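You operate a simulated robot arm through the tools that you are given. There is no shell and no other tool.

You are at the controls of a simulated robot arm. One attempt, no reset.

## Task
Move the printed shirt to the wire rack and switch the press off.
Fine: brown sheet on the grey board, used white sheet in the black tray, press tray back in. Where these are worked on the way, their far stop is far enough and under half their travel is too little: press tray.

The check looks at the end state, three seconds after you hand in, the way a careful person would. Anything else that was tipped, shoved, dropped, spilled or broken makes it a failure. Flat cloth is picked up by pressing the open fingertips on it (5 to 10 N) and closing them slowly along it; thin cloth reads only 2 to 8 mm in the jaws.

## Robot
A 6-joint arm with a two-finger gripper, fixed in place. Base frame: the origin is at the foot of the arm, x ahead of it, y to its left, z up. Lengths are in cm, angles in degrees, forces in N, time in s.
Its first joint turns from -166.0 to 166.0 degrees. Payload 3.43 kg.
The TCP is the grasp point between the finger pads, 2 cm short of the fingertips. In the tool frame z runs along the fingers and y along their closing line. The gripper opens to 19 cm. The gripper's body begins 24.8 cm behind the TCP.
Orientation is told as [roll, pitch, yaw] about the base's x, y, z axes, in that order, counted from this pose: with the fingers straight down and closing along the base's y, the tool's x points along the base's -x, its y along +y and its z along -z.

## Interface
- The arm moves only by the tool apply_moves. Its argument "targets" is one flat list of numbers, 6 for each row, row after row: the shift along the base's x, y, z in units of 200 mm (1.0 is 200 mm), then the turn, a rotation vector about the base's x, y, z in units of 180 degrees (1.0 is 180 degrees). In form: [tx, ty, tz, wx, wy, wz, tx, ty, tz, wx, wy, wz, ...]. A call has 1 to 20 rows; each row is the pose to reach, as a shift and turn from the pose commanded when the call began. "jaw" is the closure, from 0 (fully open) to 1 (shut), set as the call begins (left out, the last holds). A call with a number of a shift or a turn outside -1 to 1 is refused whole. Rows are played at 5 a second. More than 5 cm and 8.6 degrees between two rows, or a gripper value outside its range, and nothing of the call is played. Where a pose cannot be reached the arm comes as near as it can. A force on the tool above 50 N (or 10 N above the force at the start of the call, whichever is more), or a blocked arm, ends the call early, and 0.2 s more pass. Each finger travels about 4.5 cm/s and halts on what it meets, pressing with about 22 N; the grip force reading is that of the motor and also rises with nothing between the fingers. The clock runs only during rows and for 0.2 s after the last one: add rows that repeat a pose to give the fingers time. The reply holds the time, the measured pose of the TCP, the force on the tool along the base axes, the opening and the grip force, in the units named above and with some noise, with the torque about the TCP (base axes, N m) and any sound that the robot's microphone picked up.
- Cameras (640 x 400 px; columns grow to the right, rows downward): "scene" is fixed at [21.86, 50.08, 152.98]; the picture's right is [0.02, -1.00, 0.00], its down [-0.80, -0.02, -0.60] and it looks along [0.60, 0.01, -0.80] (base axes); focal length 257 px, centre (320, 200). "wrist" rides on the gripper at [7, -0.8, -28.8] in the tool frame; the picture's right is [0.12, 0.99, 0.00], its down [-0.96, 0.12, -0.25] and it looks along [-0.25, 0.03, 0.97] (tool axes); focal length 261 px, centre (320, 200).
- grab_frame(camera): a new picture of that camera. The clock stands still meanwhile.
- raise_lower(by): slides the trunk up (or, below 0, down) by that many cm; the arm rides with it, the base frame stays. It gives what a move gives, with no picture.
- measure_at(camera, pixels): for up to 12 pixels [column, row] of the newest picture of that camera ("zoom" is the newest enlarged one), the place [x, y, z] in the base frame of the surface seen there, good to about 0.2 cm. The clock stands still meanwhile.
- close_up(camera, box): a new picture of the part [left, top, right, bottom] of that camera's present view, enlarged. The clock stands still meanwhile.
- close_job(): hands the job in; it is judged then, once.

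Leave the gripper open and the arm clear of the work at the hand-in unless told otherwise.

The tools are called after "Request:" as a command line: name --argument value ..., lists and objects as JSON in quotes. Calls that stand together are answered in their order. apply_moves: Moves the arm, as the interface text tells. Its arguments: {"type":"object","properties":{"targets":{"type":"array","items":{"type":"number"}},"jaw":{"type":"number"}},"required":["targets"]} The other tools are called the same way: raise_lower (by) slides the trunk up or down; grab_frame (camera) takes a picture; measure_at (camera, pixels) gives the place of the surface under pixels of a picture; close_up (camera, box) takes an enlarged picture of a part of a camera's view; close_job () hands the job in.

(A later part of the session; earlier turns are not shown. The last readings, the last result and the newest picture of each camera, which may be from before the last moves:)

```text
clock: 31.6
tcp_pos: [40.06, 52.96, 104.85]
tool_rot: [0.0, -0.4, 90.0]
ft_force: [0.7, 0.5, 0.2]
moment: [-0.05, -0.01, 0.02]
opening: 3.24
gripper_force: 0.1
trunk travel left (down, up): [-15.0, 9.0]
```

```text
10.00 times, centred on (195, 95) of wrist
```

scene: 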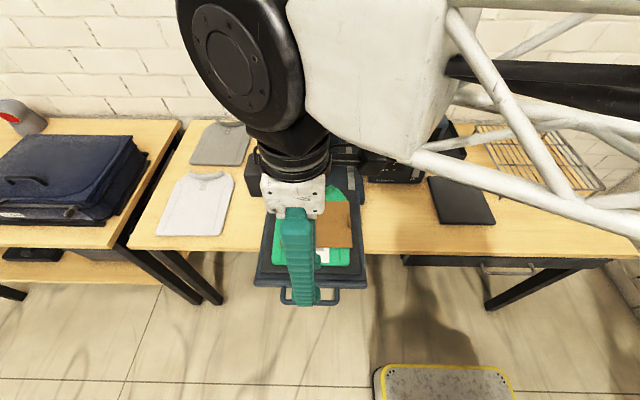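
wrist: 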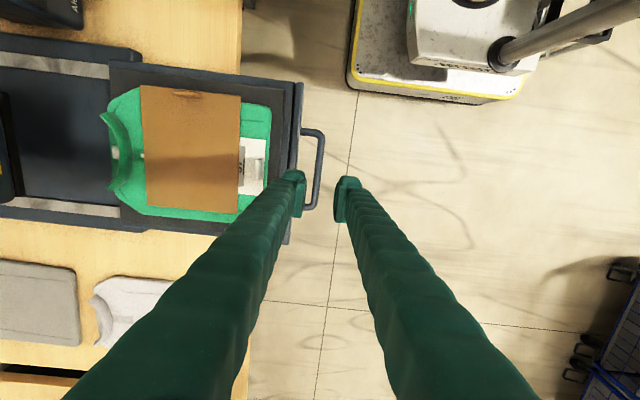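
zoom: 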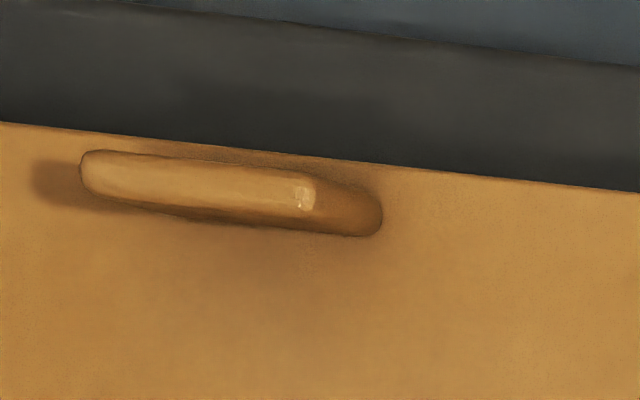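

The tab stands at x 60.4–63.5, y≈42.65, z 89.2–91.9, thin along y. I turn back to yaw 0 and go over it.

Request:
apply_moves --targets '[0.075, -0.043, 0.0, 0, 0, -0.042, 0.15, -0.086, 0.0, 0, 0, -0.084, 0.225, -0.129, 0.0, 0, 0, -0.125, 0.3, -0.172, 0.0, 0, 0, -0.167, 0.375, -0.215, 0.0, 0, 0, -0.208, 0.45, -0.258, 0.0, 0, 0, -0.25, 0.525, -0.3, 0.0, 0, 0, -0.292, 0.6, -0.343, 0.0, 0, 0, -0.333, 0.675, -0.386, 0.0, 0, 0, -0.375, 0.75, -0.43, 0.0, 0, 0, -0.417, 0.825, -0.473, 0.0, 0, 0, -0.458, 0.9, -0.515, 0.0, 0, 0, -0.5, 0.95, -0.515, -0.1, 0, 0, -0.5, 1.0, -0.515, -0.15, 0, 0, -0.5, 1.0, -0.515, -0.15, 0, 0, -0.5]' --jaw 0.78

Request:
grab_frame --camera "wrist"

Request:
grab_frame --camera "scene"

```text
clock: 34.8
tcp_pos: [59.96, 42.63, 102.1]
tool_rot: [-0.2, -0.4, -0.1]
ft_force: [-0.4, 0.1, 0.1]
moment: [0.0, 0.03, -0.01]
opening: 4.19
gripper_force: 0.1
trunk travel left (down, up): [-15.0, 9.0]
```

```text
taken
```

wrist: 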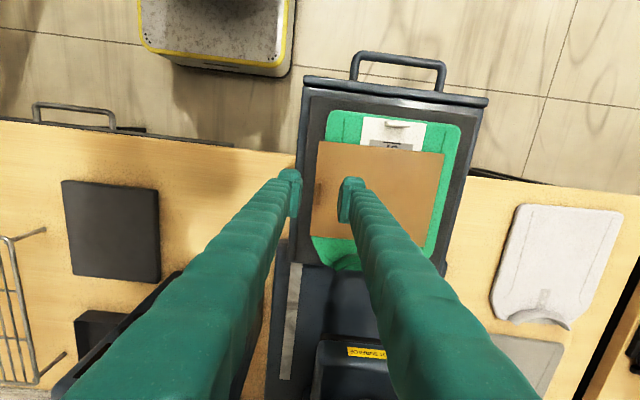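

```text
taken
```

scene: 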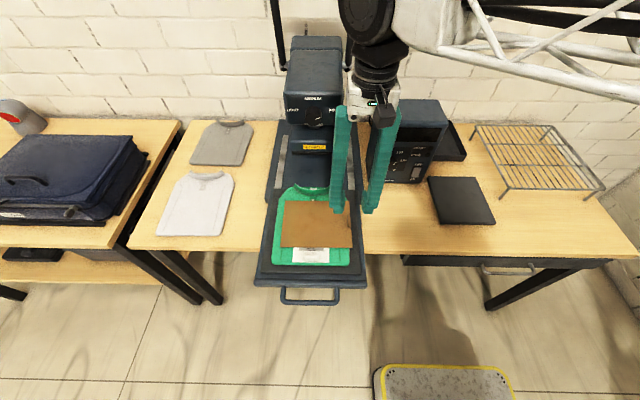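

The tab is at about (320,195) between the fingers. I zoom there to measure it again.

Request:
close_up --camera "wrist" --box '[270, 150, 370, 230]'

Request:
measure_at --camera "zoom" --pixels '[[325, 170], [325, 190], [325, 210], [325, 230], [315, 200], [335, 200], [345, 200], [300, 200], [280, 150], [290, 300], [320, 150], [320, 250]]'

```text
5.00 times, centred on (320, 190) of wrist
```

zoom: 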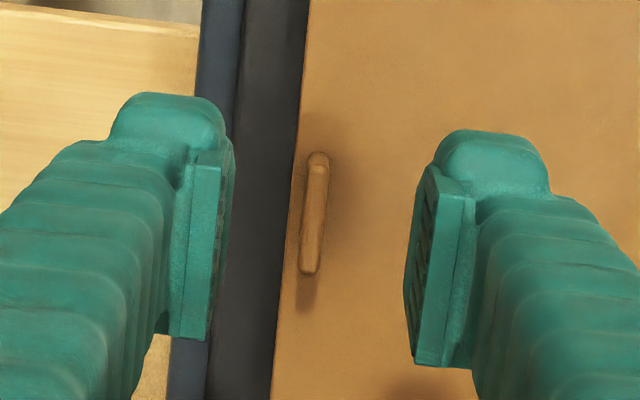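

```text
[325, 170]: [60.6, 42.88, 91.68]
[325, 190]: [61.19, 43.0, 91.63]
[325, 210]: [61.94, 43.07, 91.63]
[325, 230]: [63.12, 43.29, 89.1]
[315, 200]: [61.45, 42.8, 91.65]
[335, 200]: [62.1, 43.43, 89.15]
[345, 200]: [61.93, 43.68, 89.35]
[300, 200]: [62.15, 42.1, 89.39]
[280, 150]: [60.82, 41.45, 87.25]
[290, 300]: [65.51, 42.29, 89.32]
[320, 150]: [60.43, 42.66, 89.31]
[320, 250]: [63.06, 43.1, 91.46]
```

Tab centre is [62, 42.8, ~90.4]. I descend to TCP z≈91.6 over it.

Request:
apply_moves --targets '[0.102, 0.007, 0, 0, 0, 0, 0.102, 0.007, -0.15, 0, 0, 0, 0.102, 0.007, -0.3, 0, 0, 0, 0.102, 0.007, -0.42, 0, 0, 0, 0.102, 0.007, -0.48, 0, 0, 0, 0.102, 0.007, -0.52, 0, 0, 0, 0.102, 0.007, -0.52, 0, 0, 0]'

Request:
close_up --camera "wrist" --box '[270, 150, 370, 230]'

Request:
close_up --camera "scene" --box '[310, 170, 400, 240]'

```text
clock: 36.4
tcp_pos: [62.13, 42.95, 91.41]
tool_rot: [-0.2, -0.3, -0.1]
ft_force: [-0.7, 0.5, -0.6]
moment: [0.01, -0.01, 0.0]
opening: 4.18
gripper_force: 0.0
trunk travel left (down, up): [-15.0, 9.0]
```

```text
5.00 times, centred on (320, 190) of wrist
```

zoom: 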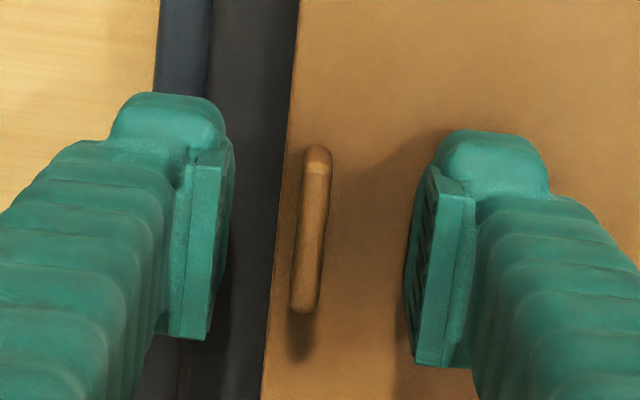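

```text
5.71 times, centred on (355, 205) of scene
```

zoom: 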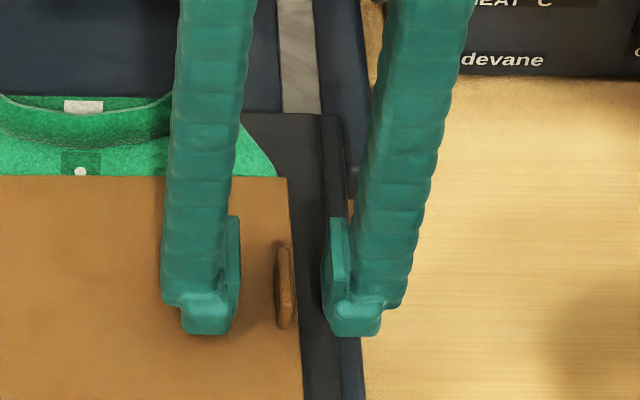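

The pads straddle the tab. I close on it.

Request:
apply_moves --targets '[0, -0.007, 0, 0, 0, 0, 0, -0.007, 0, 0, 0, 0, 0, -0.007, 0, 0, 0, 0, 0, -0.007, 0, 0, 0, 0, 0, -0.007, 0, 0, 0, 0]' --jaw 1

Request:
close_up --camera "wrist" --box '[250, 130, 400, 250]'

```text
clock: 37.6
tcp_pos: [62.22, 42.62, 91.61]
tool_rot: [-0.2, -0.3, -0.1]
ft_force: [0.4, -0.3, 0.5]
moment: [0.02, 0.02, -0.02]
opening: 0.59
gripper_force: 22.2
trunk travel left (down, up): [-15.0, 9.0]
```

```text
3.33 times, centred on (325, 190) of wrist
```

zoom: 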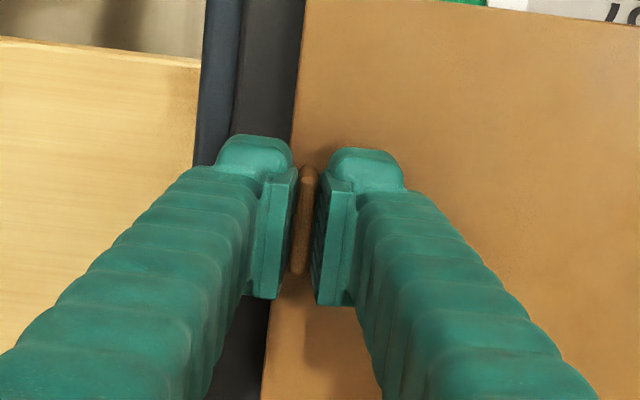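

The tab is held at 0.59 cm. I lift gently.

Request:
apply_moves --targets '[0, 0, 0.02, 0, 0, 0, 0, 0, 0.06, 0, 0, 0, 0, 0, 0.12, 0, 0, 0, 0, 0, 0.2, 0, 0, 0, 0, 0, 0.3, 0, 0, 0, 0, 0, 0.4, 0, 0, 0, 0, 0, 0.5, 0, 0, 0, 0, 0, 0.5, 0, 0, 0]'

Request:
grab_frame --camera "scene"

Request:
grab_frame --camera "wrist"

```text
clock: 39.4
tcp_pos: [62.05, 42.63, 101.71]
tool_rot: [-0.2, -0.3, -0.1]
ft_force: [0.2, 0.3, -1.3]
moment: [-0.02, -0.01, 0.01]
opening: 0.61
gripper_force: 22.3
trunk travel left (down, up): [-15.0, 9.0]
```

```text
taken
```

scene: 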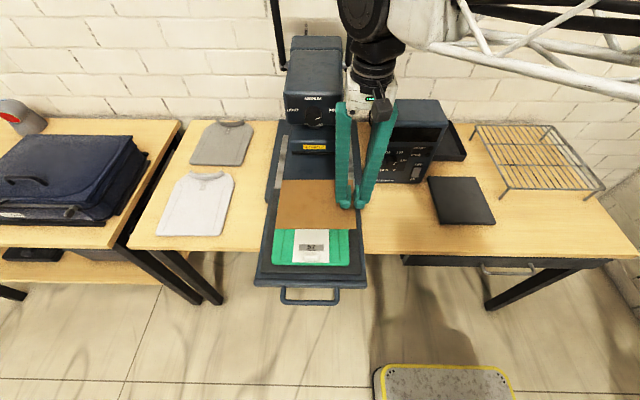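

```text
taken
```

wrist: 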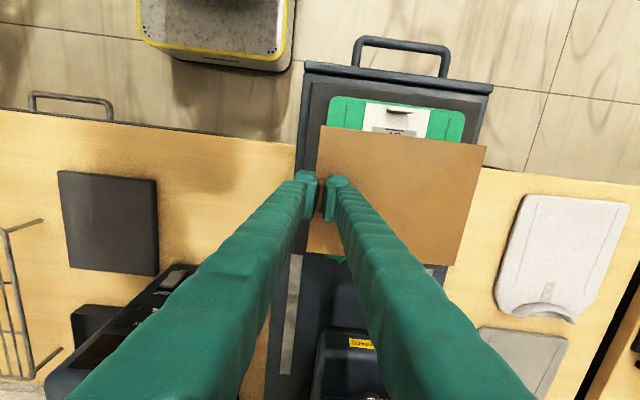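

The brown sheet hangs level as a stiff sheet and came off cleanly. I measure the grey board's corners in the wrist view (58,172), (155,180), (158,275), (70,265), and check the black tray.

Request:
measure_at --camera "wrist" --pixels '[[61, 174], [153, 183], [157, 272], [71, 264], [110, 225], [95, 320], [405, 110], [440, 120]]'

Request:
measure_at --camera "scene" --pixels '[[429, 179], [472, 179], [493, 221], [441, 222], [460, 200], [455, 150], [464, 158], [448, 125], [440, 160], [463, 150]]'

```text
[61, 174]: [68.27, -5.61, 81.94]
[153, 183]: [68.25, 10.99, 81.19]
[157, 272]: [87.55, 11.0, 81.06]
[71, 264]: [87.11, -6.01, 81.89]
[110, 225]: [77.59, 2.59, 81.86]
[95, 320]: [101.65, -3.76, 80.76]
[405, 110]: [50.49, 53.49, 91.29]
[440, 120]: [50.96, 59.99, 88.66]
```

```text
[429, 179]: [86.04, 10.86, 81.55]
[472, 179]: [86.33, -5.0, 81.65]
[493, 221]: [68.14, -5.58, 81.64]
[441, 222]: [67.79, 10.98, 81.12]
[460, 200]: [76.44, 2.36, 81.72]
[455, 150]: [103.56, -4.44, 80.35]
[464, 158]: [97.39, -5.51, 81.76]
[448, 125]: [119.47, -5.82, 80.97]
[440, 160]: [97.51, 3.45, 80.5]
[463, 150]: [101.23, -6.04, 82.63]
```

The board spans x 67.7–87.3, y −6–11, top z≈81.75. I'll turn the sheet −90° so its long side lies along x and put the tab at about [68.5, 2.6]. I carry it first, staying at x≈56 to keep clear of the control box.

Request:
apply_moves --targets '[-0.05, -0.05, 0, 0, 0, -0.02, -0.1, -0.13, 0, 0, 0, -0.04, -0.15, -0.21, 0, 0, 0, -0.06, -0.2, -0.3, 0, 0, 0, -0.08, -0.25, -0.39, 0, 0, 0, -0.1, -0.3, -0.48, 0, 0, 0, -0.12, -0.3, -0.57, 0, 0, 0, -0.14, -0.3, -0.66, 0, 0, 0, -0.165, -0.3, -0.75, 0, 0, 0, -0.19, -0.3, -0.84, 0, 0, 0, -0.21, -0.3, -0.92, 0, 0, 0, -0.23, -0.3, -1.0, 0, 0, 0, -0.25, -0.3, -1.0, 0, 0, 0, -0.25]'

Request:
apply_moves --targets '[0, -0.09, 0, 0, 0, -0.025, 0, -0.18, 0, 0, 0, -0.05, 0, -0.27, 0, 0, 0, -0.075, 0, -0.36, 0, 0, 0, -0.1, 0, -0.45, 0, 0, 0, -0.125, 0, -0.54, 0, 0, 0, -0.15, 0, -0.63, 0, 0, 0, -0.175, 0, -0.72, 0, 0, 0, -0.2, 0, -0.81, 0, 0, 0, -0.225, 0, -0.9, 0, 0, 0, -0.25, 0, -1.0, 0, 0, 0, -0.25, 0, -1.0, 0, 0, 0, -0.25]'

Request:
grab_frame --camera "scene"

Request:
grab_frame --camera "wrist"

```text
clock: 42.2
tcp_pos: [56.11, 22.61, 101.49]
tool_rot: [-0.2, -0.4, -45.1]
ft_force: [-0.3, 0.2, 0.2]
moment: [-0.01, 0.0, 0.03]
opening: 0.62
gripper_force: 21.4
trunk travel left (down, up): [-15.0, 9.0]
```

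```text
clock: 44.8
tcp_pos: [56.15, 2.56, 101.63]
tool_rot: [-0.1, -0.4, -90.1]
ft_force: [-0.1, 0.1, -0.5]
moment: [-0.04, 0.04, 0.01]
opening: 0.6
gripper_force: 22.3
trunk travel left (down, up): [-15.0, 9.0]
```

```text
taken
```

scene: 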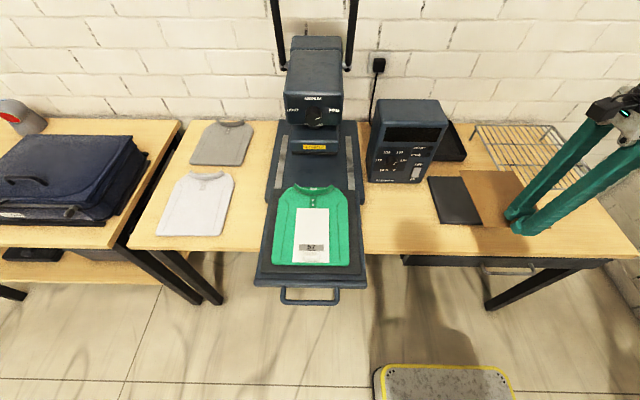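

```text
taken
```

wrist: 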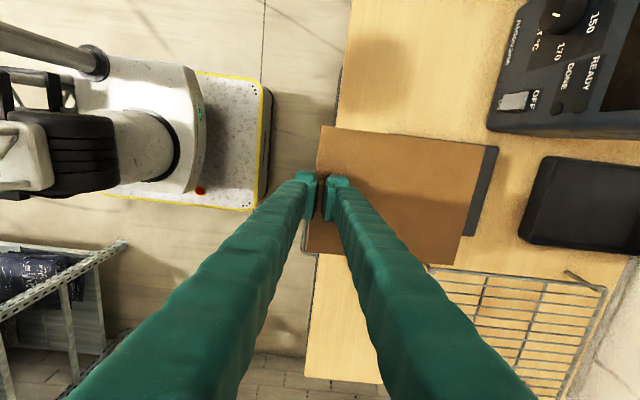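

Sheet held along +x. I go forward over the board and lower to z≈87 for a check.

Request:
apply_moves --targets '[0.15, 0, 0, 0, 0, 0, 0.3, 0, 0.0, 0, 0, 0, 0.45, 0, 0.0, 0, 0, 0, 0.6175, 0.002, -0.05, 0, 0, 0, 0.6175, 0.002, -0.2, 0, 0, 0, 0.6175, 0.002, -0.35, 0, 0, 0, 0.6175, 0.002, -0.5, 0, 0, 0, 0.6175, 0.002, -0.65, 0, 0, 0, 0.6175, 0.002, -0.73, 0, 0, 0, 0.6175, 0.002, -0.73, 0, 0, 0]'

Request:
close_up --camera "scene" --box '[400, 120, 560, 250]'

Request:
grab_frame --camera "wrist"

```text
clock: 47.0
tcp_pos: [68.47, 2.68, 87.07]
tool_rot: [-0.2, -0.4, -90.1]
ft_force: [0.3, 0.3, -1.4]
moment: [0.0, 0.02, -0.01]
opening: 0.6
gripper_force: 22.0
trunk travel left (down, up): [-15.0, 9.0]
```

```text
3.08 times, centred on (480, 185) of scene
```

zoom: 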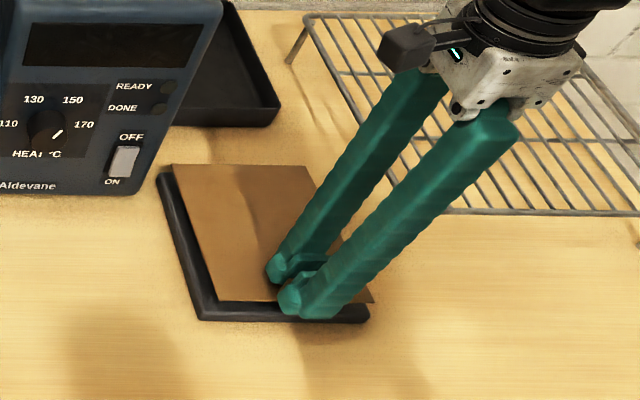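

```text
taken
```

wrist: 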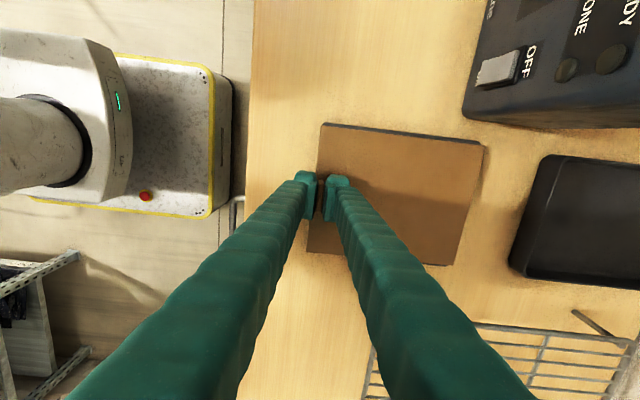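

Well aligned over the board. I lower the last 2.8 cm slowly.

Request:
apply_moves --targets '[0, 0, -0.05, 0, 0, 0, 0, 0, -0.09, 0, 0, 0, 0, 0, -0.12, 0, 0, 0, 0, 0, -0.135, 0, 0, 0, 0, 0, -0.135, 0, 0, 0]'

Request:
close_up --camera "scene" --box '[420, 160, 510, 235]'

```text
clock: 48.2
tcp_pos: [68.44, 2.77, 84.39]
tool_rot: [-0.1, -0.4, -90.1]
ft_force: [1.3, -0.4, 18.6]
moment: [-0.07, -0.03, 0.02]
opening: 0.62
gripper_force: 22.4
trunk travel left (down, up): [-15.0, 9.0]
```

```text
5.33 times, centred on (465, 198) of scene
```

zoom: 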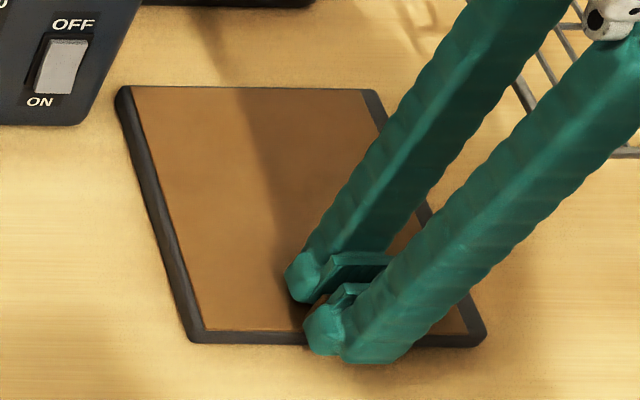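

The sheet rests on the board (18 N up). I ease up a millimetre and open, then rise.

Request:
apply_moves --targets '[0, 0, 0.006, 0, 0, 0, 0, 0, 0.006, 0, 0, 0, 0, 0, 0.006, 0, 0, 0]'

Request:
apply_moves --targets '[0, 0, 0, 0, 0, 0, 0, 0, 0, 0, 0, 0, 0, 0, 0.0, 0, 0, 0, 0, 0, 0.0, 0, 0, 0]' --jaw 0.83

Request:
close_up --camera "scene" --box '[420, 160, 510, 235]'

```text
clock: 49.0
tcp_pos: [68.38, 2.75, 84.3]
tool_rot: [-0.2, -0.5, -90.2]
ft_force: [1.2, -0.3, 5.8]
moment: [-0.01, 0.04, 0.01]
opening: 0.62
gripper_force: 22.4
trunk travel left (down, up): [-15.0, 9.0]
```

```text
clock: 50.0
tcp_pos: [68.38, 2.7, 84.33]
tool_rot: [-0.2, -0.4, -90.1]
ft_force: [-0.5, 0.3, -0.2]
moment: [0.01, -0.01, 0.03]
opening: 3.22
gripper_force: 0.0
trunk travel left (down, up): [-15.0, 9.0]
```

```text
5.33 times, centred on (465, 198) of scene
```

zoom: 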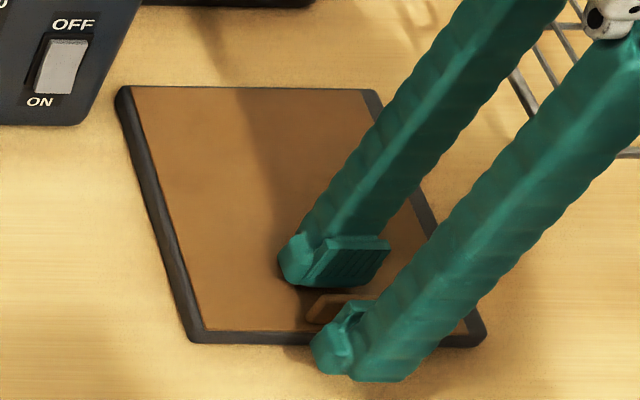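

The sheet lies flat on the board and the tab is free. I rise, and move forward to look into the black tray with the wrist camera.

Request:
apply_moves --targets '[0, 0, 0.08, 0, 0, 0, 0, 0, 0.25, 0, 0, 0, 0, 0, 0.45, 0, 0, 0, 0, 0, 0.65, 0, 0, 0, 0, 0, 0.85, 0, 0, 0, 0.2, -0.05, 0.95, 0, 0, 0, 0.4, -0.1, 0.95, 0, 0, 0, 0.6, -0.15, 0.95, 0, 0, 0, 0.8, -0.2, 0.95, 0, 0, 0, 0.8, -0.2, 0.95, 0, 0, 0]'

Request:
grab_frame --camera "wrist"

Request:
grab_frame --camera "scene"

```text
clock: 52.2
tcp_pos: [84.41, -1.19, 103.14]
tool_rot: [-0.2, -0.4, -90.1]
ft_force: [0.5, 1.1, 0.5]
moment: [-0.02, 0.06, 0.01]
opening: 3.22
gripper_force: 0.1
trunk travel left (down, up): [-15.0, 9.0]
```

```text
taken
```

wrist: 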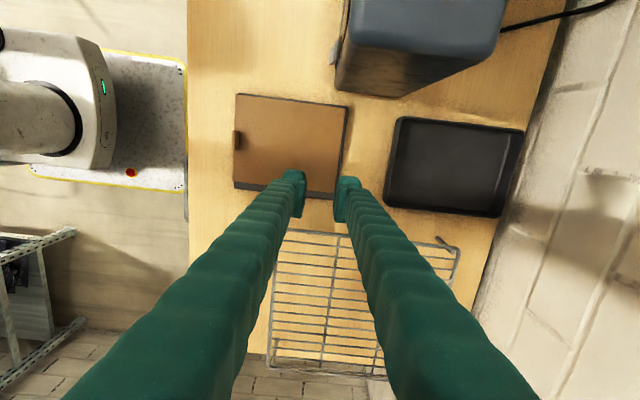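

```text
taken
```

scene: 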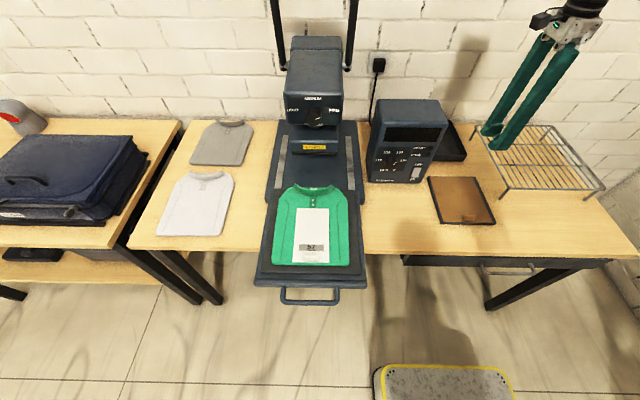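

The brown sheet lies well on the grey board. Now I measure the black tray's corners (398,120), (518,132), (500,212), (388,200), the rack frame, and the white sheet's corners.

Request:
measure_at --camera "wrist" --pixels '[[402, 120], [520, 133], [500, 213], [387, 203], [410, 130], [505, 140], [490, 205], [395, 195], [450, 165], [290, 240], [455, 250], [300, 370]]'

Request:
close_up --camera "scene" --box '[255, 175, 375, 310]'

Request:
measure_at --camera "zoom" --pixels '[[260, 104], [348, 104], [255, 258], [350, 262], [305, 245], [300, 170], [320, 60], [260, 50], [370, 45], [230, 270], [370, 275], [305, 335]]'

```text
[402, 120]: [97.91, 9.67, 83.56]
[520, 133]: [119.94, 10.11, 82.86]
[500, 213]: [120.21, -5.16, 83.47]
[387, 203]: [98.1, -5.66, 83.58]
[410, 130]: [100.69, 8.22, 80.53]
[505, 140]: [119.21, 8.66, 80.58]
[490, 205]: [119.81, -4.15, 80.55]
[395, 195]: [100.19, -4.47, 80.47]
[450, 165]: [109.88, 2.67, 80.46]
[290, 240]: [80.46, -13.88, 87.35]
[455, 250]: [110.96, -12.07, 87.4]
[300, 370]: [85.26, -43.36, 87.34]
```

```text
2.96 times, centred on (315, 242) of scene
```

zoom: 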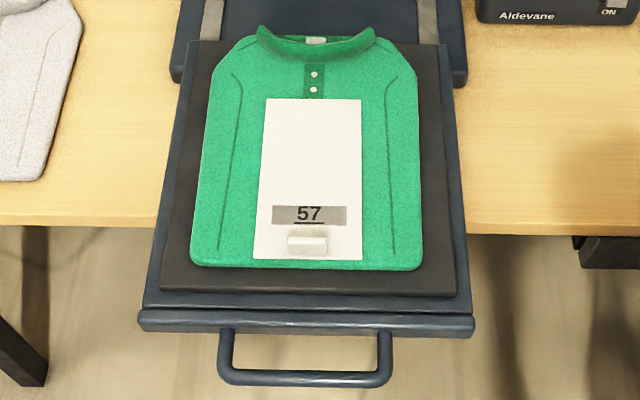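

```text
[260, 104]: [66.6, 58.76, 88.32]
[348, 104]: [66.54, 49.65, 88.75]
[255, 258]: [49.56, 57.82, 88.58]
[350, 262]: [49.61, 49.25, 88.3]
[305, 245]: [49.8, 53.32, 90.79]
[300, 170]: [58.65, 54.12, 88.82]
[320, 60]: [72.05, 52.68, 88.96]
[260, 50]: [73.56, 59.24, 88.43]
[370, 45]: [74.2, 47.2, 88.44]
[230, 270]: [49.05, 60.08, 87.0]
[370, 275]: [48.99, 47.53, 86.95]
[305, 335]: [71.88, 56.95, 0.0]
```

The tray's inside spans about x 99–119, y −4.7–9, floor z 80.5, rim 83.6; the white sheet is 17.2 × 9.3 with its tab at x≈50. To lay it in, the grasp point must reach x≈101, y≈2. I test that reach now, empty-handed, above the tray.

Request:
apply_moves --targets '[0.15, 0.05, -0.1, 0, 0, 0, 0.3, 0.1, -0.2, 0, 0, 0, 0.45, 0.15, -0.3, 0, 0, 0, 0.58, 0.16, -0.4, 0, 0, 0, 0.58, 0.16, -0.4, 0, 0, 0]'

```text
clock: 53.4
tcp_pos: [96.12, 1.87, 95.5]
tool_rot: [-0.3, -0.4, -90.2]
ft_force: [0.5, 0.0, -0.6]
moment: [0.02, 0.03, -0.01]
opening: 3.26
gripper_force: 0.1
trunk travel left (down, up): [-15.0, 9.0]
```

Request:
apply_moves --targets '[0.06, 0, -0.1, 0, 0, 0, 0.12, 0, -0.2, 0, 0, 0, 0.18, 0, -0.3, 0, 0, 0, 0.24, 0, -0.4, 0, 0, 0, 0.24, 0, -0.4, 0, 0, 0]'

```text
clock: 54.6
tcp_pos: [100.79, 1.8, 87.36]
tool_rot: [-0.2, -0.5, -90.2]
ft_force: [0.7, 0.7, -0.5]
moment: [0.02, 0.04, -0.01]
opening: 3.23
gripper_force: 0.0
trunk travel left (down, up): [-15.0, 9.0]
```

The arm reaches [100.8, 1.8, 87.4]. I test a bit further, x≈102.2 and z≈85.

Request:
apply_moves --targets '[0.04, 0.01, -0.06, 0, 0, 0, 0.07, 0.02, -0.12, 0, 0, 0, 0.07, 0.02, -0.12, 0, 0, 0]'

Request:
grab_frame --camera "wrist"

```text
clock: 55.4
tcp_pos: [102.2, 2.18, 85.09]
tool_rot: [-0.3, -0.4, -90.2]
ft_force: [1.3, -0.3, 0.3]
moment: [0.02, 0.02, -0.03]
opening: 3.26
gripper_force: 0.0
trunk travel left (down, up): [-15.0, 9.0]
```

```text
taken
```

wrist: 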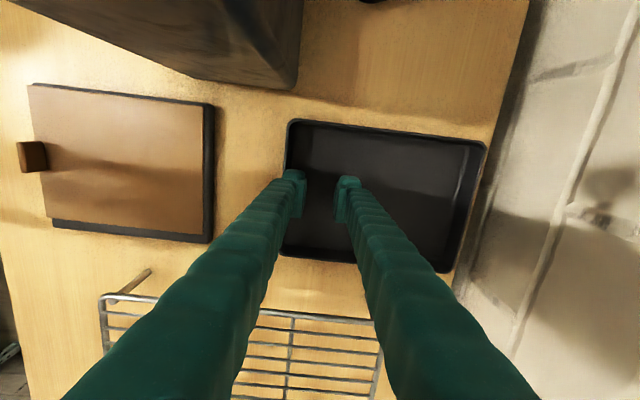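

Reach is fine there. I go back: up, then away in −x and over to the white sheet's tab at [50, 53.4].

Request:
apply_moves --targets '[0, 0, 0.15, 0, 0, 0, 0, 0, 0.35, 0, 0, 0, 0, 0, 0.55, 0, 0, 0, 0, 0, 0.75, 0, 0, 0, -0.15, 0, 0.9, 0, 0, 0, -0.35, 0, 0.95, 0, 0, 0, -0.55, 0, 0.95, 0, 0, 0, -0.75, 0, 0.95, 0, 0, 0, -0.95, 0, 0.95, 0, 0, 0]'

Request:
apply_moves --targets '[-0.2, 0, 0, 0, 0, 0, -0.4, 0, 0, 0, 0, 0, -0.6, 0, 0, 0, 0, 0, -0.8, 0, 0, 0, 0, 0, -0.95, 0.1, 0, 0, 0, 0, -1.0, 0.28, 0, 0, 0, 0, -1.0, 0.48, 0, 0, 0, 0, -1.0, 0.68, 0, 0, 0, 0, -1.0, 0.88, 0, 0, 0, 0, -1.0, 1.0, 0, 0, 0, 0]'

Request:
apply_moves --targets '[-0.05, 0.2, 0, 0, 0, 0, -0.1, 0.4, 0, 0, 0, 0, -0.2, 0.6, 0, 0, 0, 0, -0.3, 0.8, 0, 0, 0, 0, -0.4, 1.0, 0, 0, 0, 0, -0.4, 1.0, 0, 0, 0, 0]'

```text
clock: 57.4
tcp_pos: [83.21, 2.16, 103.91]
tool_rot: [-0.3, -0.4, -90.0]
ft_force: [0.9, -0.4, -1.2]
moment: [-0.01, 0.19, -0.01]
opening: 3.22
gripper_force: 0.0
trunk travel left (down, up): [-15.0, 9.0]
```

```text
clock: 59.6
tcp_pos: [63.22, 22.53, 104.05]
tool_rot: [-0.2, -0.3, -90.2]
ft_force: [-0.8, -0.3, 0.5]
moment: [0.07, -0.01, 0.0]
opening: 3.24
gripper_force: 0.1
trunk travel left (down, up): [-15.0, 9.0]
```

```text
clock: 61.0
tcp_pos: [55.27, 42.44, 103.73]
tool_rot: [-0.2, -0.5, -90.1]
ft_force: [-0.2, -0.9, -0.3]
moment: [0.02, 0.0, 0.02]
opening: 3.24
gripper_force: 0.1
trunk travel left (down, up): [-15.0, 9.0]
```

Request:
apply_moves --targets '[-0.08, 0.18, -0.06, 0, 0, 0, -0.17, 0.36, -0.12, 0, 0, 0, -0.253, 0.545, -0.185, 0, 0, 0, -0.253, 0.545, -0.185, 0, 0, 0]'

Request:
grab_frame --camera "wrist"

Request:
close_up --camera "wrist" --box '[270, 150, 370, 230]'

```text
clock: 62.0
tcp_pos: [50.22, 53.15, 100.19]
tool_rot: [-0.2, -0.4, -90.1]
ft_force: [0.5, -0.8, -0.6]
moment: [0.01, -0.02, 0.01]
opening: 3.23
gripper_force: 0.0
trunk travel left (down, up): [-15.0, 9.0]
```

```text
taken
```

wrist: 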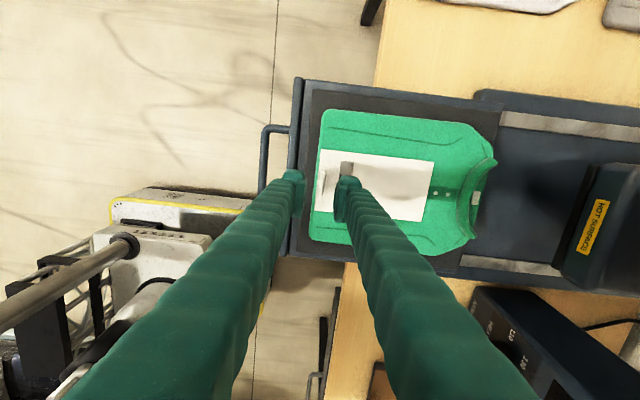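

```text
5.00 times, centred on (320, 190) of wrist
```

zoom: 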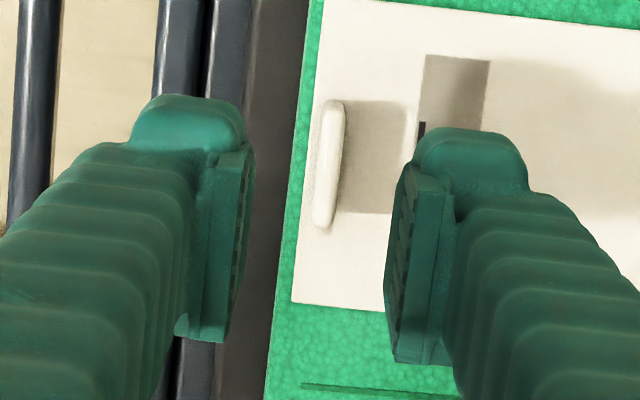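

The white tab shows at zoom (328,165) between the fingers. I measure it.

Request:
measure_at --camera "zoom" --pixels '[[337, 105], [333, 130], [329, 165], [325, 200], [322, 222], [318, 165], [340, 165], [300, 295], [330, 10], [315, 240], [360, 165], [360, 260]]'

```text
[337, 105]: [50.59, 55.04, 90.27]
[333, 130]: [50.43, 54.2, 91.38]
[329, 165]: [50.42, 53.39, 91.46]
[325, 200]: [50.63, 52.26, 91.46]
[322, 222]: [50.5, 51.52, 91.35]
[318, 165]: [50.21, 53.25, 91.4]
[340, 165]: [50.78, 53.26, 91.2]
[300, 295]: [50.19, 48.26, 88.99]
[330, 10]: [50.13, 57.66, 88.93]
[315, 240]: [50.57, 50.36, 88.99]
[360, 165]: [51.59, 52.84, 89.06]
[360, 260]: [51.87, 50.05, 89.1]
```

The tab is centred at [50.5, 53.25], z 89–91.45. I descend to TCP z≈91.25.

Request:
apply_moves --targets '[0.014, 0.005, -0.12, 0, 0, 0, 0.014, 0.005, -0.24, 0, 0, 0, 0.014, 0.005, -0.34, 0, 0, 0, 0.014, 0.005, -0.4, 0, 0, 0, 0.014, 0.005, -0.43, 0, 0, 0, 0.014, 0.005, -0.445, 0, 0, 0, 0.014, 0.005, -0.445, 0, 0, 0]'

Request:
close_up --camera "wrist" --box '[270, 150, 370, 230]'

Request:
close_up --camera "scene" --box '[270, 190, 370, 290]'

```text
clock: 63.6
tcp_pos: [50.44, 53.29, 91.42]
tool_rot: [-0.2, -0.3, -90.1]
ft_force: [0.3, 1.2, -0.7]
moment: [-0.02, 0.04, 0.0]
opening: 3.25
gripper_force: 0.0
trunk travel left (down, up): [-15.0, 9.0]
```

```text
5.00 times, centred on (320, 190) of wrist
```

zoom: 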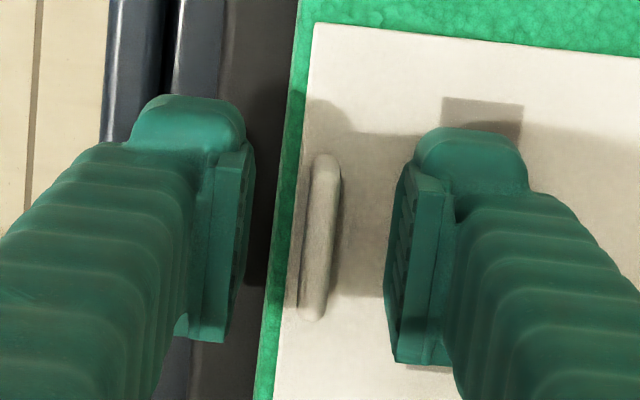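

```text
4.00 times, centred on (320, 240) of scene
```

zoom: 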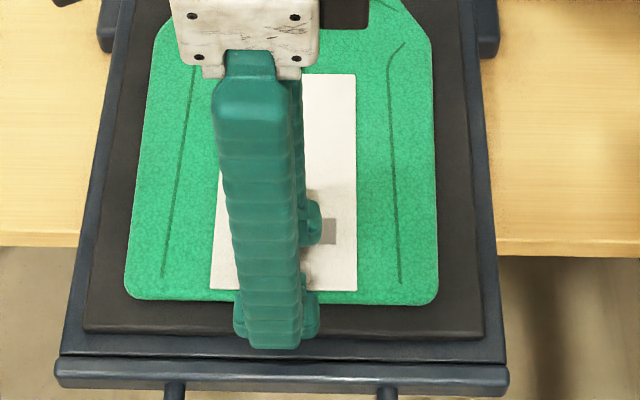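

The tab is between the pads. I close on it.

Request:
apply_moves --targets '[0, 0, -0.003, 0, 0, 0, 0, 0, -0.003, 0, 0, 0, 0, 0, -0.003, 0, 0, 0, 0, 0, -0.003, 0, 0, 0]' --jaw 1

Request:
apply_moves --targets '[0, 0, 0.01, 0, 0, 0, 0, 0, 0.03, 0, 0, 0, 0, 0, 0.06, 0, 0, 0, 0, 0, 0.1, 0, 0, 0, 0, 0, 0.15, 0, 0, 0]'

Request:
grab_frame --camera "scene"

Request:
grab_frame --camera "wrist"

```text
clock: 64.6
tcp_pos: [50.49, 53.14, 91.32]
tool_rot: [-0.1, -0.5, -90.1]
ft_force: [0.7, 0.0, 0.8]
moment: [0.02, 0.0, -0.01]
opening: 0.61
gripper_force: 21.9
trunk travel left (down, up): [-15.0, 9.0]
```

```text
clock: 65.8
tcp_pos: [50.58, 53.32, 94.43]
tool_rot: [-0.2, -0.5, -90.2]
ft_force: [0.2, 0.6, -0.8]
moment: [-0.01, 0.03, 0.05]
opening: 0.59
gripper_force: 22.1
trunk travel left (down, up): [-15.0, 9.0]
```

```text
taken
```

scene: 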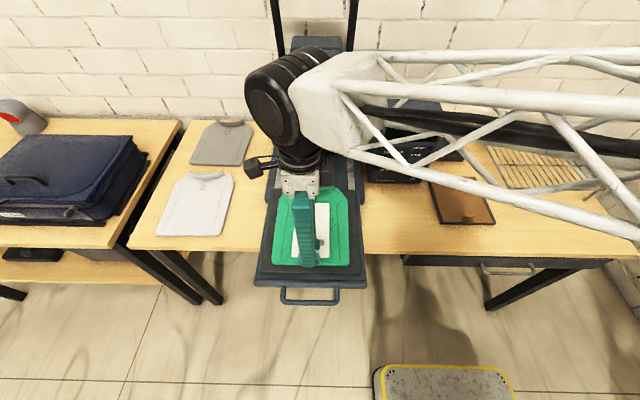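

```text
taken
```

wrist: 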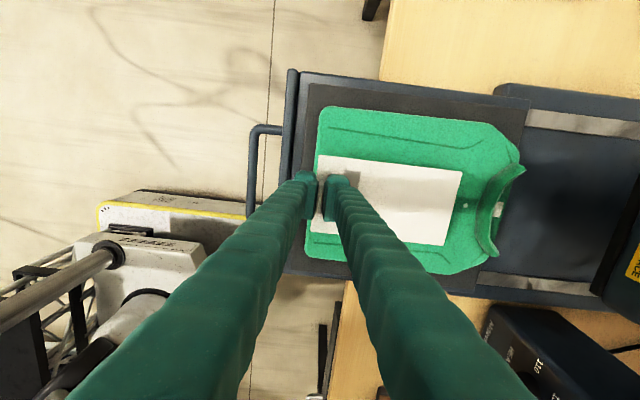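

The white sheet came off cleanly and hangs level. I lift to z≈103 and carry it right at x≈55–60.

Request:
apply_moves --targets '[0, 0, 0.1, 0, 0, 0, 0, 0, 0.25, 0, 0, 0, 0, 0, 0.43, 0, 0, 0, 0.05, -0.15, 0.45, 0, 0, 0, 0.1, -0.32, 0.45, 0, 0, 0, 0.15, -0.49, 0.45, 0, 0, 0, 0.2, -0.66, 0.45, 0, 0, 0, 0.25, -0.83, 0.45, 0, 0, 0, 0.3, -1.0, 0.45, 0, 0, 0]'

Request:
apply_moves --targets '[0.05, -0.15, 0.0, 0, 0, 0, 0.1, -0.32, 0, 0, 0, 0, 0.1, -0.49, 0, 0, 0, 0, 0.1, -0.66, 0, 0, 0, 0, 0.1, -0.83, 0, 0, 0, 0, 0.1, -1.0, 0, 0, 0, 0]'

Request:
apply_moves --targets '[0.05, -0.15, 0.0, 0, 0, 0, 0.1, -0.32, 0, 0, 0, 0, 0.2, -0.48, 0, 0, 0, 0, 0.35, -0.555, 0, 0, 0, 0, 0.52, -0.555, 0, 0, 0, 0, 0.69, -0.555, 0, 0, 0, 0, 0.86, -0.555, 0, 0, 0, 0, 1.0, -0.555, 0, 0, 0, 0]'

Request:
grab_frame --camera "wrist"

```text
clock: 67.8
tcp_pos: [56.3, 33.41, 103.45]
tool_rot: [-0.2, -0.4, -90.1]
ft_force: [-0.4, 0.2, -0.8]
moment: [-0.11, 0.0, 0.04]
opening: 0.58
gripper_force: 22.7
trunk travel left (down, up): [-15.0, 9.0]
```

```text
clock: 69.2
tcp_pos: [58.44, 13.19, 103.48]
tool_rot: [-0.2, -0.5, -90.0]
ft_force: [0.4, 0.3, -0.9]
moment: [-0.11, 0.06, 0.01]
opening: 0.62
gripper_force: 22.0
trunk travel left (down, up): [-15.0, 9.0]
```

```text
clock: 71.0
tcp_pos: [78.57, 2.26, 103.25]
tool_rot: [-0.1, -0.3, -90.1]
ft_force: [0.2, -0.3, 0.3]
moment: [-0.01, -0.14, 0.02]
opening: 0.59
gripper_force: 22.1
trunk travel left (down, up): [-15.0, 9.0]
```

```text
taken
```

wrist: 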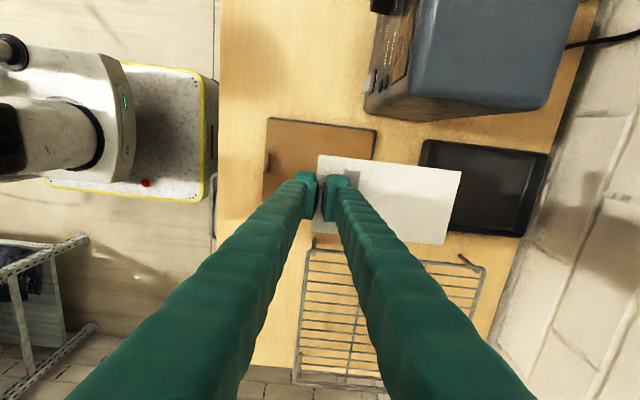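

Sheet held level, extending toward the black tray. I move forward, then down over the tray.

Request:
apply_moves --targets '[0.18, 0, 0, 0, 0, 0, 0.36, 0, 0, 0, 0, 0, 0.54, 0, 0, 0, 0, 0, 0.72, 0, -0.05, 0, 0, 0, 0.9, 0, -0.1, 0, 0, 0, 0.9, 0, -0.15, 0, 0, 0]'

Request:
apply_moves --targets '[0.09, 0, -0.1, 0, 0, 0, 0.18, 0, -0.2, 0, 0, 0, 0.27, 0, -0.3, 0, 0, 0, 0.275, 0, -0.45, 0, 0, 0, 0.275, 0, -0.55, 0, 0, 0, 0.275, 0, -0.55, 0, 0, 0]'

Request:
grab_frame --camera "wrist"

Request:
close_up --camera "scene" --box '[400, 90, 520, 200]'

```text
clock: 72.4
tcp_pos: [96.69, 2.17, 100.38]
tool_rot: [-0.2, -0.3, -90.1]
ft_force: [-0.4, 0.5, -0.9]
moment: [-0.02, 0.02, -0.01]
opening: 0.59
gripper_force: 22.2
trunk travel left (down, up): [-15.0, 9.0]
```

```text
clock: 73.8
tcp_pos: [101.91, 2.21, 89.29]
tool_rot: [-0.1, -0.4, -90.1]
ft_force: [0.0, -0.1, -0.5]
moment: [-0.01, -0.02, 0.02]
opening: 0.61
gripper_force: 22.1
trunk travel left (down, up): [-15.0, 9.0]
```

```text
taken
```

wrist: 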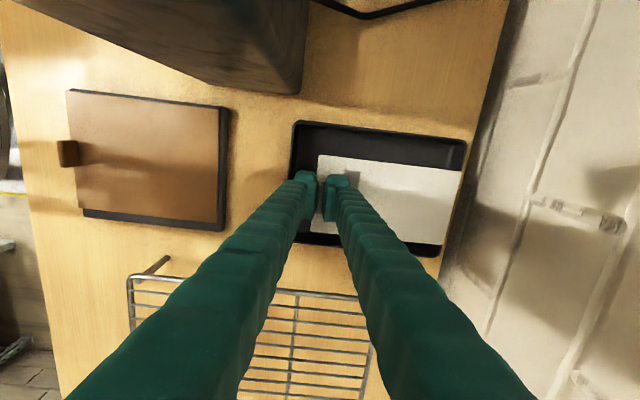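

```text
3.64 times, centred on (460, 145) of scene
```

zoom: 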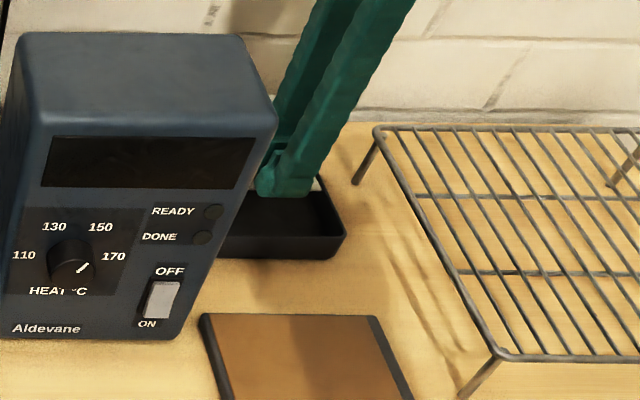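

I check the sheet's far edge (455,185) against the tray's back rim (461,150), and the right side (430,240).

Request:
measure_at --camera "wrist" --pixels '[[452, 180], [458, 172], [440, 235], [463, 148], [440, 250], [325, 162], [300, 130], [350, 200], [400, 190], [295, 200], [432, 242]]'

```text
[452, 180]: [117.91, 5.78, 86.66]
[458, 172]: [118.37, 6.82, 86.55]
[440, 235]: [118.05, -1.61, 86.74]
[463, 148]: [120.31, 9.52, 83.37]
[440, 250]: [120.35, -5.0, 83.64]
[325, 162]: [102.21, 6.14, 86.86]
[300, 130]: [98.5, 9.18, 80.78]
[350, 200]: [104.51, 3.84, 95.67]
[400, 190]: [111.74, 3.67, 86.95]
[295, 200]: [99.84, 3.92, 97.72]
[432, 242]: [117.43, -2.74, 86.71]
```

It fits: the sheet spans x≈101.4–118.4, with the tray's inside from 98.5 to about 119.6. I lower slowly to TCP z≈83.6 (sheet just over the floor).

Request:
apply_moves --targets '[-0.005, 0, -0.08, 0, 0, 0, -0.005, 0, -0.16, 0, 0, 0, -0.005, 0, -0.22, 0, 0, 0, -0.005, 0, -0.26, 0, 0, 0, -0.005, 0, -0.28, 0, 0, 0, -0.005, 0, -0.29, 0, 0, 0, -0.005, 0, -0.29, 0, 0, 0]'

Request:
grab_frame --camera "wrist"

```text
clock: 75.4
tcp_pos: [101.86, 2.2, 83.46]
tool_rot: [-0.3, -0.4, -90.1]
ft_force: [-0.3, 0.2, 0.2]
moment: [0.04, 0.02, 0.0]
opening: 0.62
gripper_force: 22.0
trunk travel left (down, up): [-15.0, 9.0]
```

```text
taken
```

wrist: 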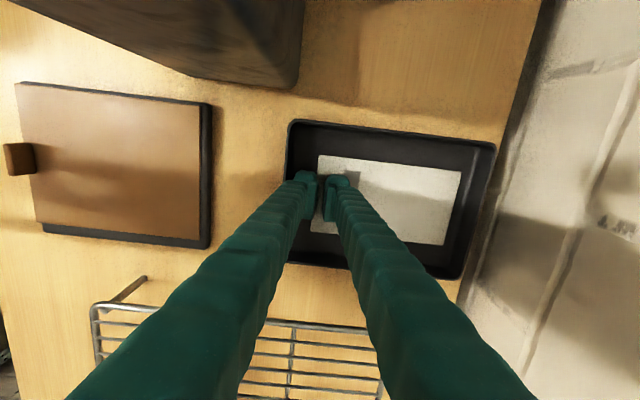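

The sheet is well inside the tray, no contact yet. I lower 0.3 cm more and open just a little, to 1.5 cm.

Request:
apply_moves --targets '[0, 0, -0.015, 0, 0, 0, 0, 0, -0.015, 0, 0, 0]'

Request:
apply_moves --targets '[0, 0, 0, 0, 0, 0, 0, 0, 0, 0, 0, 0, 0, 0, 0, 0, 0, 0]' --jaw 0.92

Request:
close_up --camera "wrist" --box '[270, 110, 510, 280]'

```text
clock: 76.0
tcp_pos: [101.87, 2.23, 83.22]
tool_rot: [-0.2, -0.4, -90.1]
ft_force: [0.3, 0.0, 0.0]
moment: [-0.01, -0.02, 0.02]
opening: 0.58
gripper_force: 22.2
trunk travel left (down, up): [-15.0, 9.0]
```

```text
clock: 76.8
tcp_pos: [101.83, 2.17, 83.23]
tool_rot: [-0.2, -0.4, -90.2]
ft_force: [0.3, -0.6, 0.3]
moment: [-0.01, -0.01, 0.02]
opening: 1.53
gripper_force: 0.0
trunk travel left (down, up): [-15.0, 9.0]
```

```text
2.35 times, centred on (390, 195) of wrist
```

zoom: 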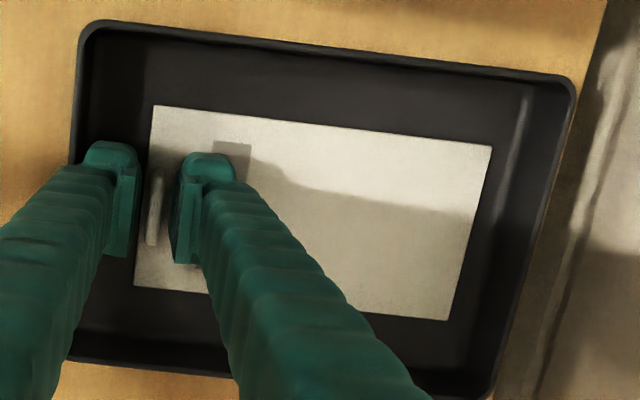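

Released, sheet flat in the tray. I rise straight up and go back out.

Request:
apply_moves --targets '[0, 0, 0.05, 0, 0, 0, 0, 0, 0.15, 0, 0, 0, 0, 0, 0.35, 0, 0, 0, 0, 0, 0.55, 0, 0, 0, 0, 0, 0.75, 0, 0, 0, -0.15, 0, 0.93, 0, 0, 0, -0.35, 0, 1.0, 0, 0, 0, -0.55, 0, 1.0, 0, 0, 0, -0.75, 0, 1.0, 0, 0, 0, -0.95, 0, 1.0, 0, 0, 0]'

Request:
grab_frame --camera "wrist"

Request:
grab_frame --camera "scene"

```text
clock: 79.0
tcp_pos: [82.84, 2.15, 103.09]
tool_rot: [-0.2, -0.4, -90.1]
ft_force: [0.6, -0.4, -1.0]
moment: [0.0, 0.21, 0.0]
opening: 1.53
gripper_force: 0.1
trunk travel left (down, up): [-15.0, 9.0]
```

```text
taken
```

wrist: 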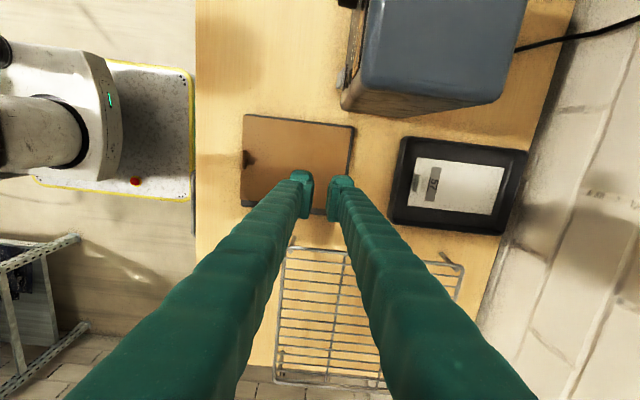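

```text
taken
```

scene: 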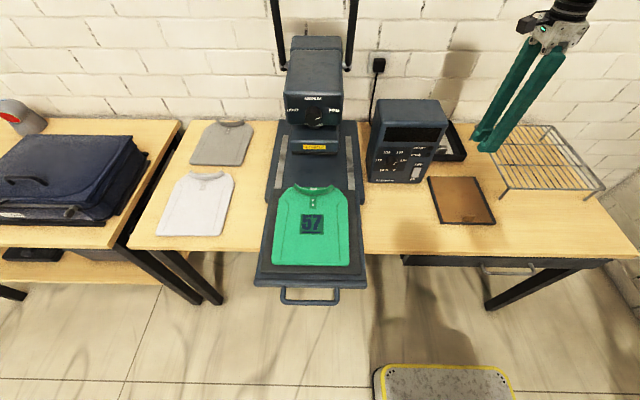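

The print "57" shows on the green shirt now; the white sheet lies in the tray. I zoom onto the shirt to measure its outline and print.

Request:
close_up --camera "scene" --box '[255, 175, 370, 295]'

Request:
measure_at --camera "zoom" --pixels '[[270, 150], [346, 150], [265, 200], [350, 200], [305, 90], [310, 75], [210, 65], [410, 65], [190, 270], [425, 270], [300, 280], [310, 230]]'

```text
3.33 times, centred on (312, 235) of scene
```

zoom: 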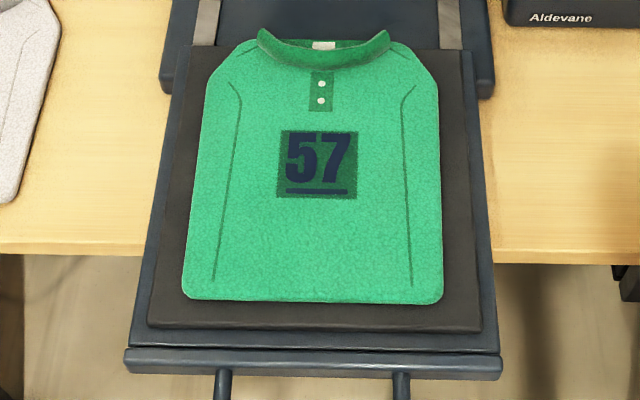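

```text
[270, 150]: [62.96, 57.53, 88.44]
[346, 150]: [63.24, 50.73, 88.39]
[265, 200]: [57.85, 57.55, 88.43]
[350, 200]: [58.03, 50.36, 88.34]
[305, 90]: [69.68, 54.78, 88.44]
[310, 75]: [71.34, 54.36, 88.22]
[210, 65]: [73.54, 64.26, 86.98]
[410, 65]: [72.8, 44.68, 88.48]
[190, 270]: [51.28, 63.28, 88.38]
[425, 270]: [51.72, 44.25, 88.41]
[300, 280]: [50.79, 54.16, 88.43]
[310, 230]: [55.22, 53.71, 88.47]
```

The shirt spans x≈49.3–76, y 43.7–63.8, surface z≈88.4; the print is at x 58–64. I'll pinch just above the print, at about [66, 53.8], fingers closing along y. First I carry the arm there, turning back to yaw 0.

Request:
apply_moves --targets '[-0.2, 0, 0, 0, 0, 0, -0.4, 0, 0, 0, 0, 0, -0.6, 0, 0, 0, 0, 0, -0.8, 0, 0, 0, 0, 0, -1.0, 0.05, 0, 0, 0, 0, -1.0, 0.2, 0, 0, 0, 0.04, -1.0, 0.38, 0, 0, 0, 0.08, -1.0, 0.56, 0, 0, 0, 0.12, -1.0, 0.74, 0, 0, 0, 0.16, -1.0, 0.9, 0, 0, 0, 0.2, -1.0, 1.0, 0, 0, 0, 0.24]' --jaw 0.74

Request:
apply_moves --targets '[0, 0.18, 0, 0, 0, 0.04, 0, 0.36, 0, 0, 0, 0.08, 0, 0.54, 0, 0, 0, 0.12, 0, 0.72, 0, 0, 0, 0.16, 0, 0.9, 0, 0, 0, 0.2, 0, 1.0, 0, 0, 0, 0.24, 0, 1.0, 0, 0, 0, 0.26, 0, 1.0, 0, 0, 0, 0.26]'

```text
clock: 81.4
tcp_pos: [62.83, 22.0, 103.24]
tool_rot: [-0.2, -0.3, -46.8]
ft_force: [-0.9, -0.6, -0.2]
moment: [0.07, -0.01, -0.01]
opening: 4.95
gripper_force: 0.1
trunk travel left (down, up): [-15.0, 9.0]
```

```text
clock: 83.2
tcp_pos: [62.85, 42.32, 103.26]
tool_rot: [-0.2, -0.3, 0.0]
ft_force: [0.0, 0.5, -0.2]
moment: [0.01, -0.01, -0.02]
opening: 4.9
gripper_force: 0.0
trunk travel left (down, up): [-15.0, 9.0]
```

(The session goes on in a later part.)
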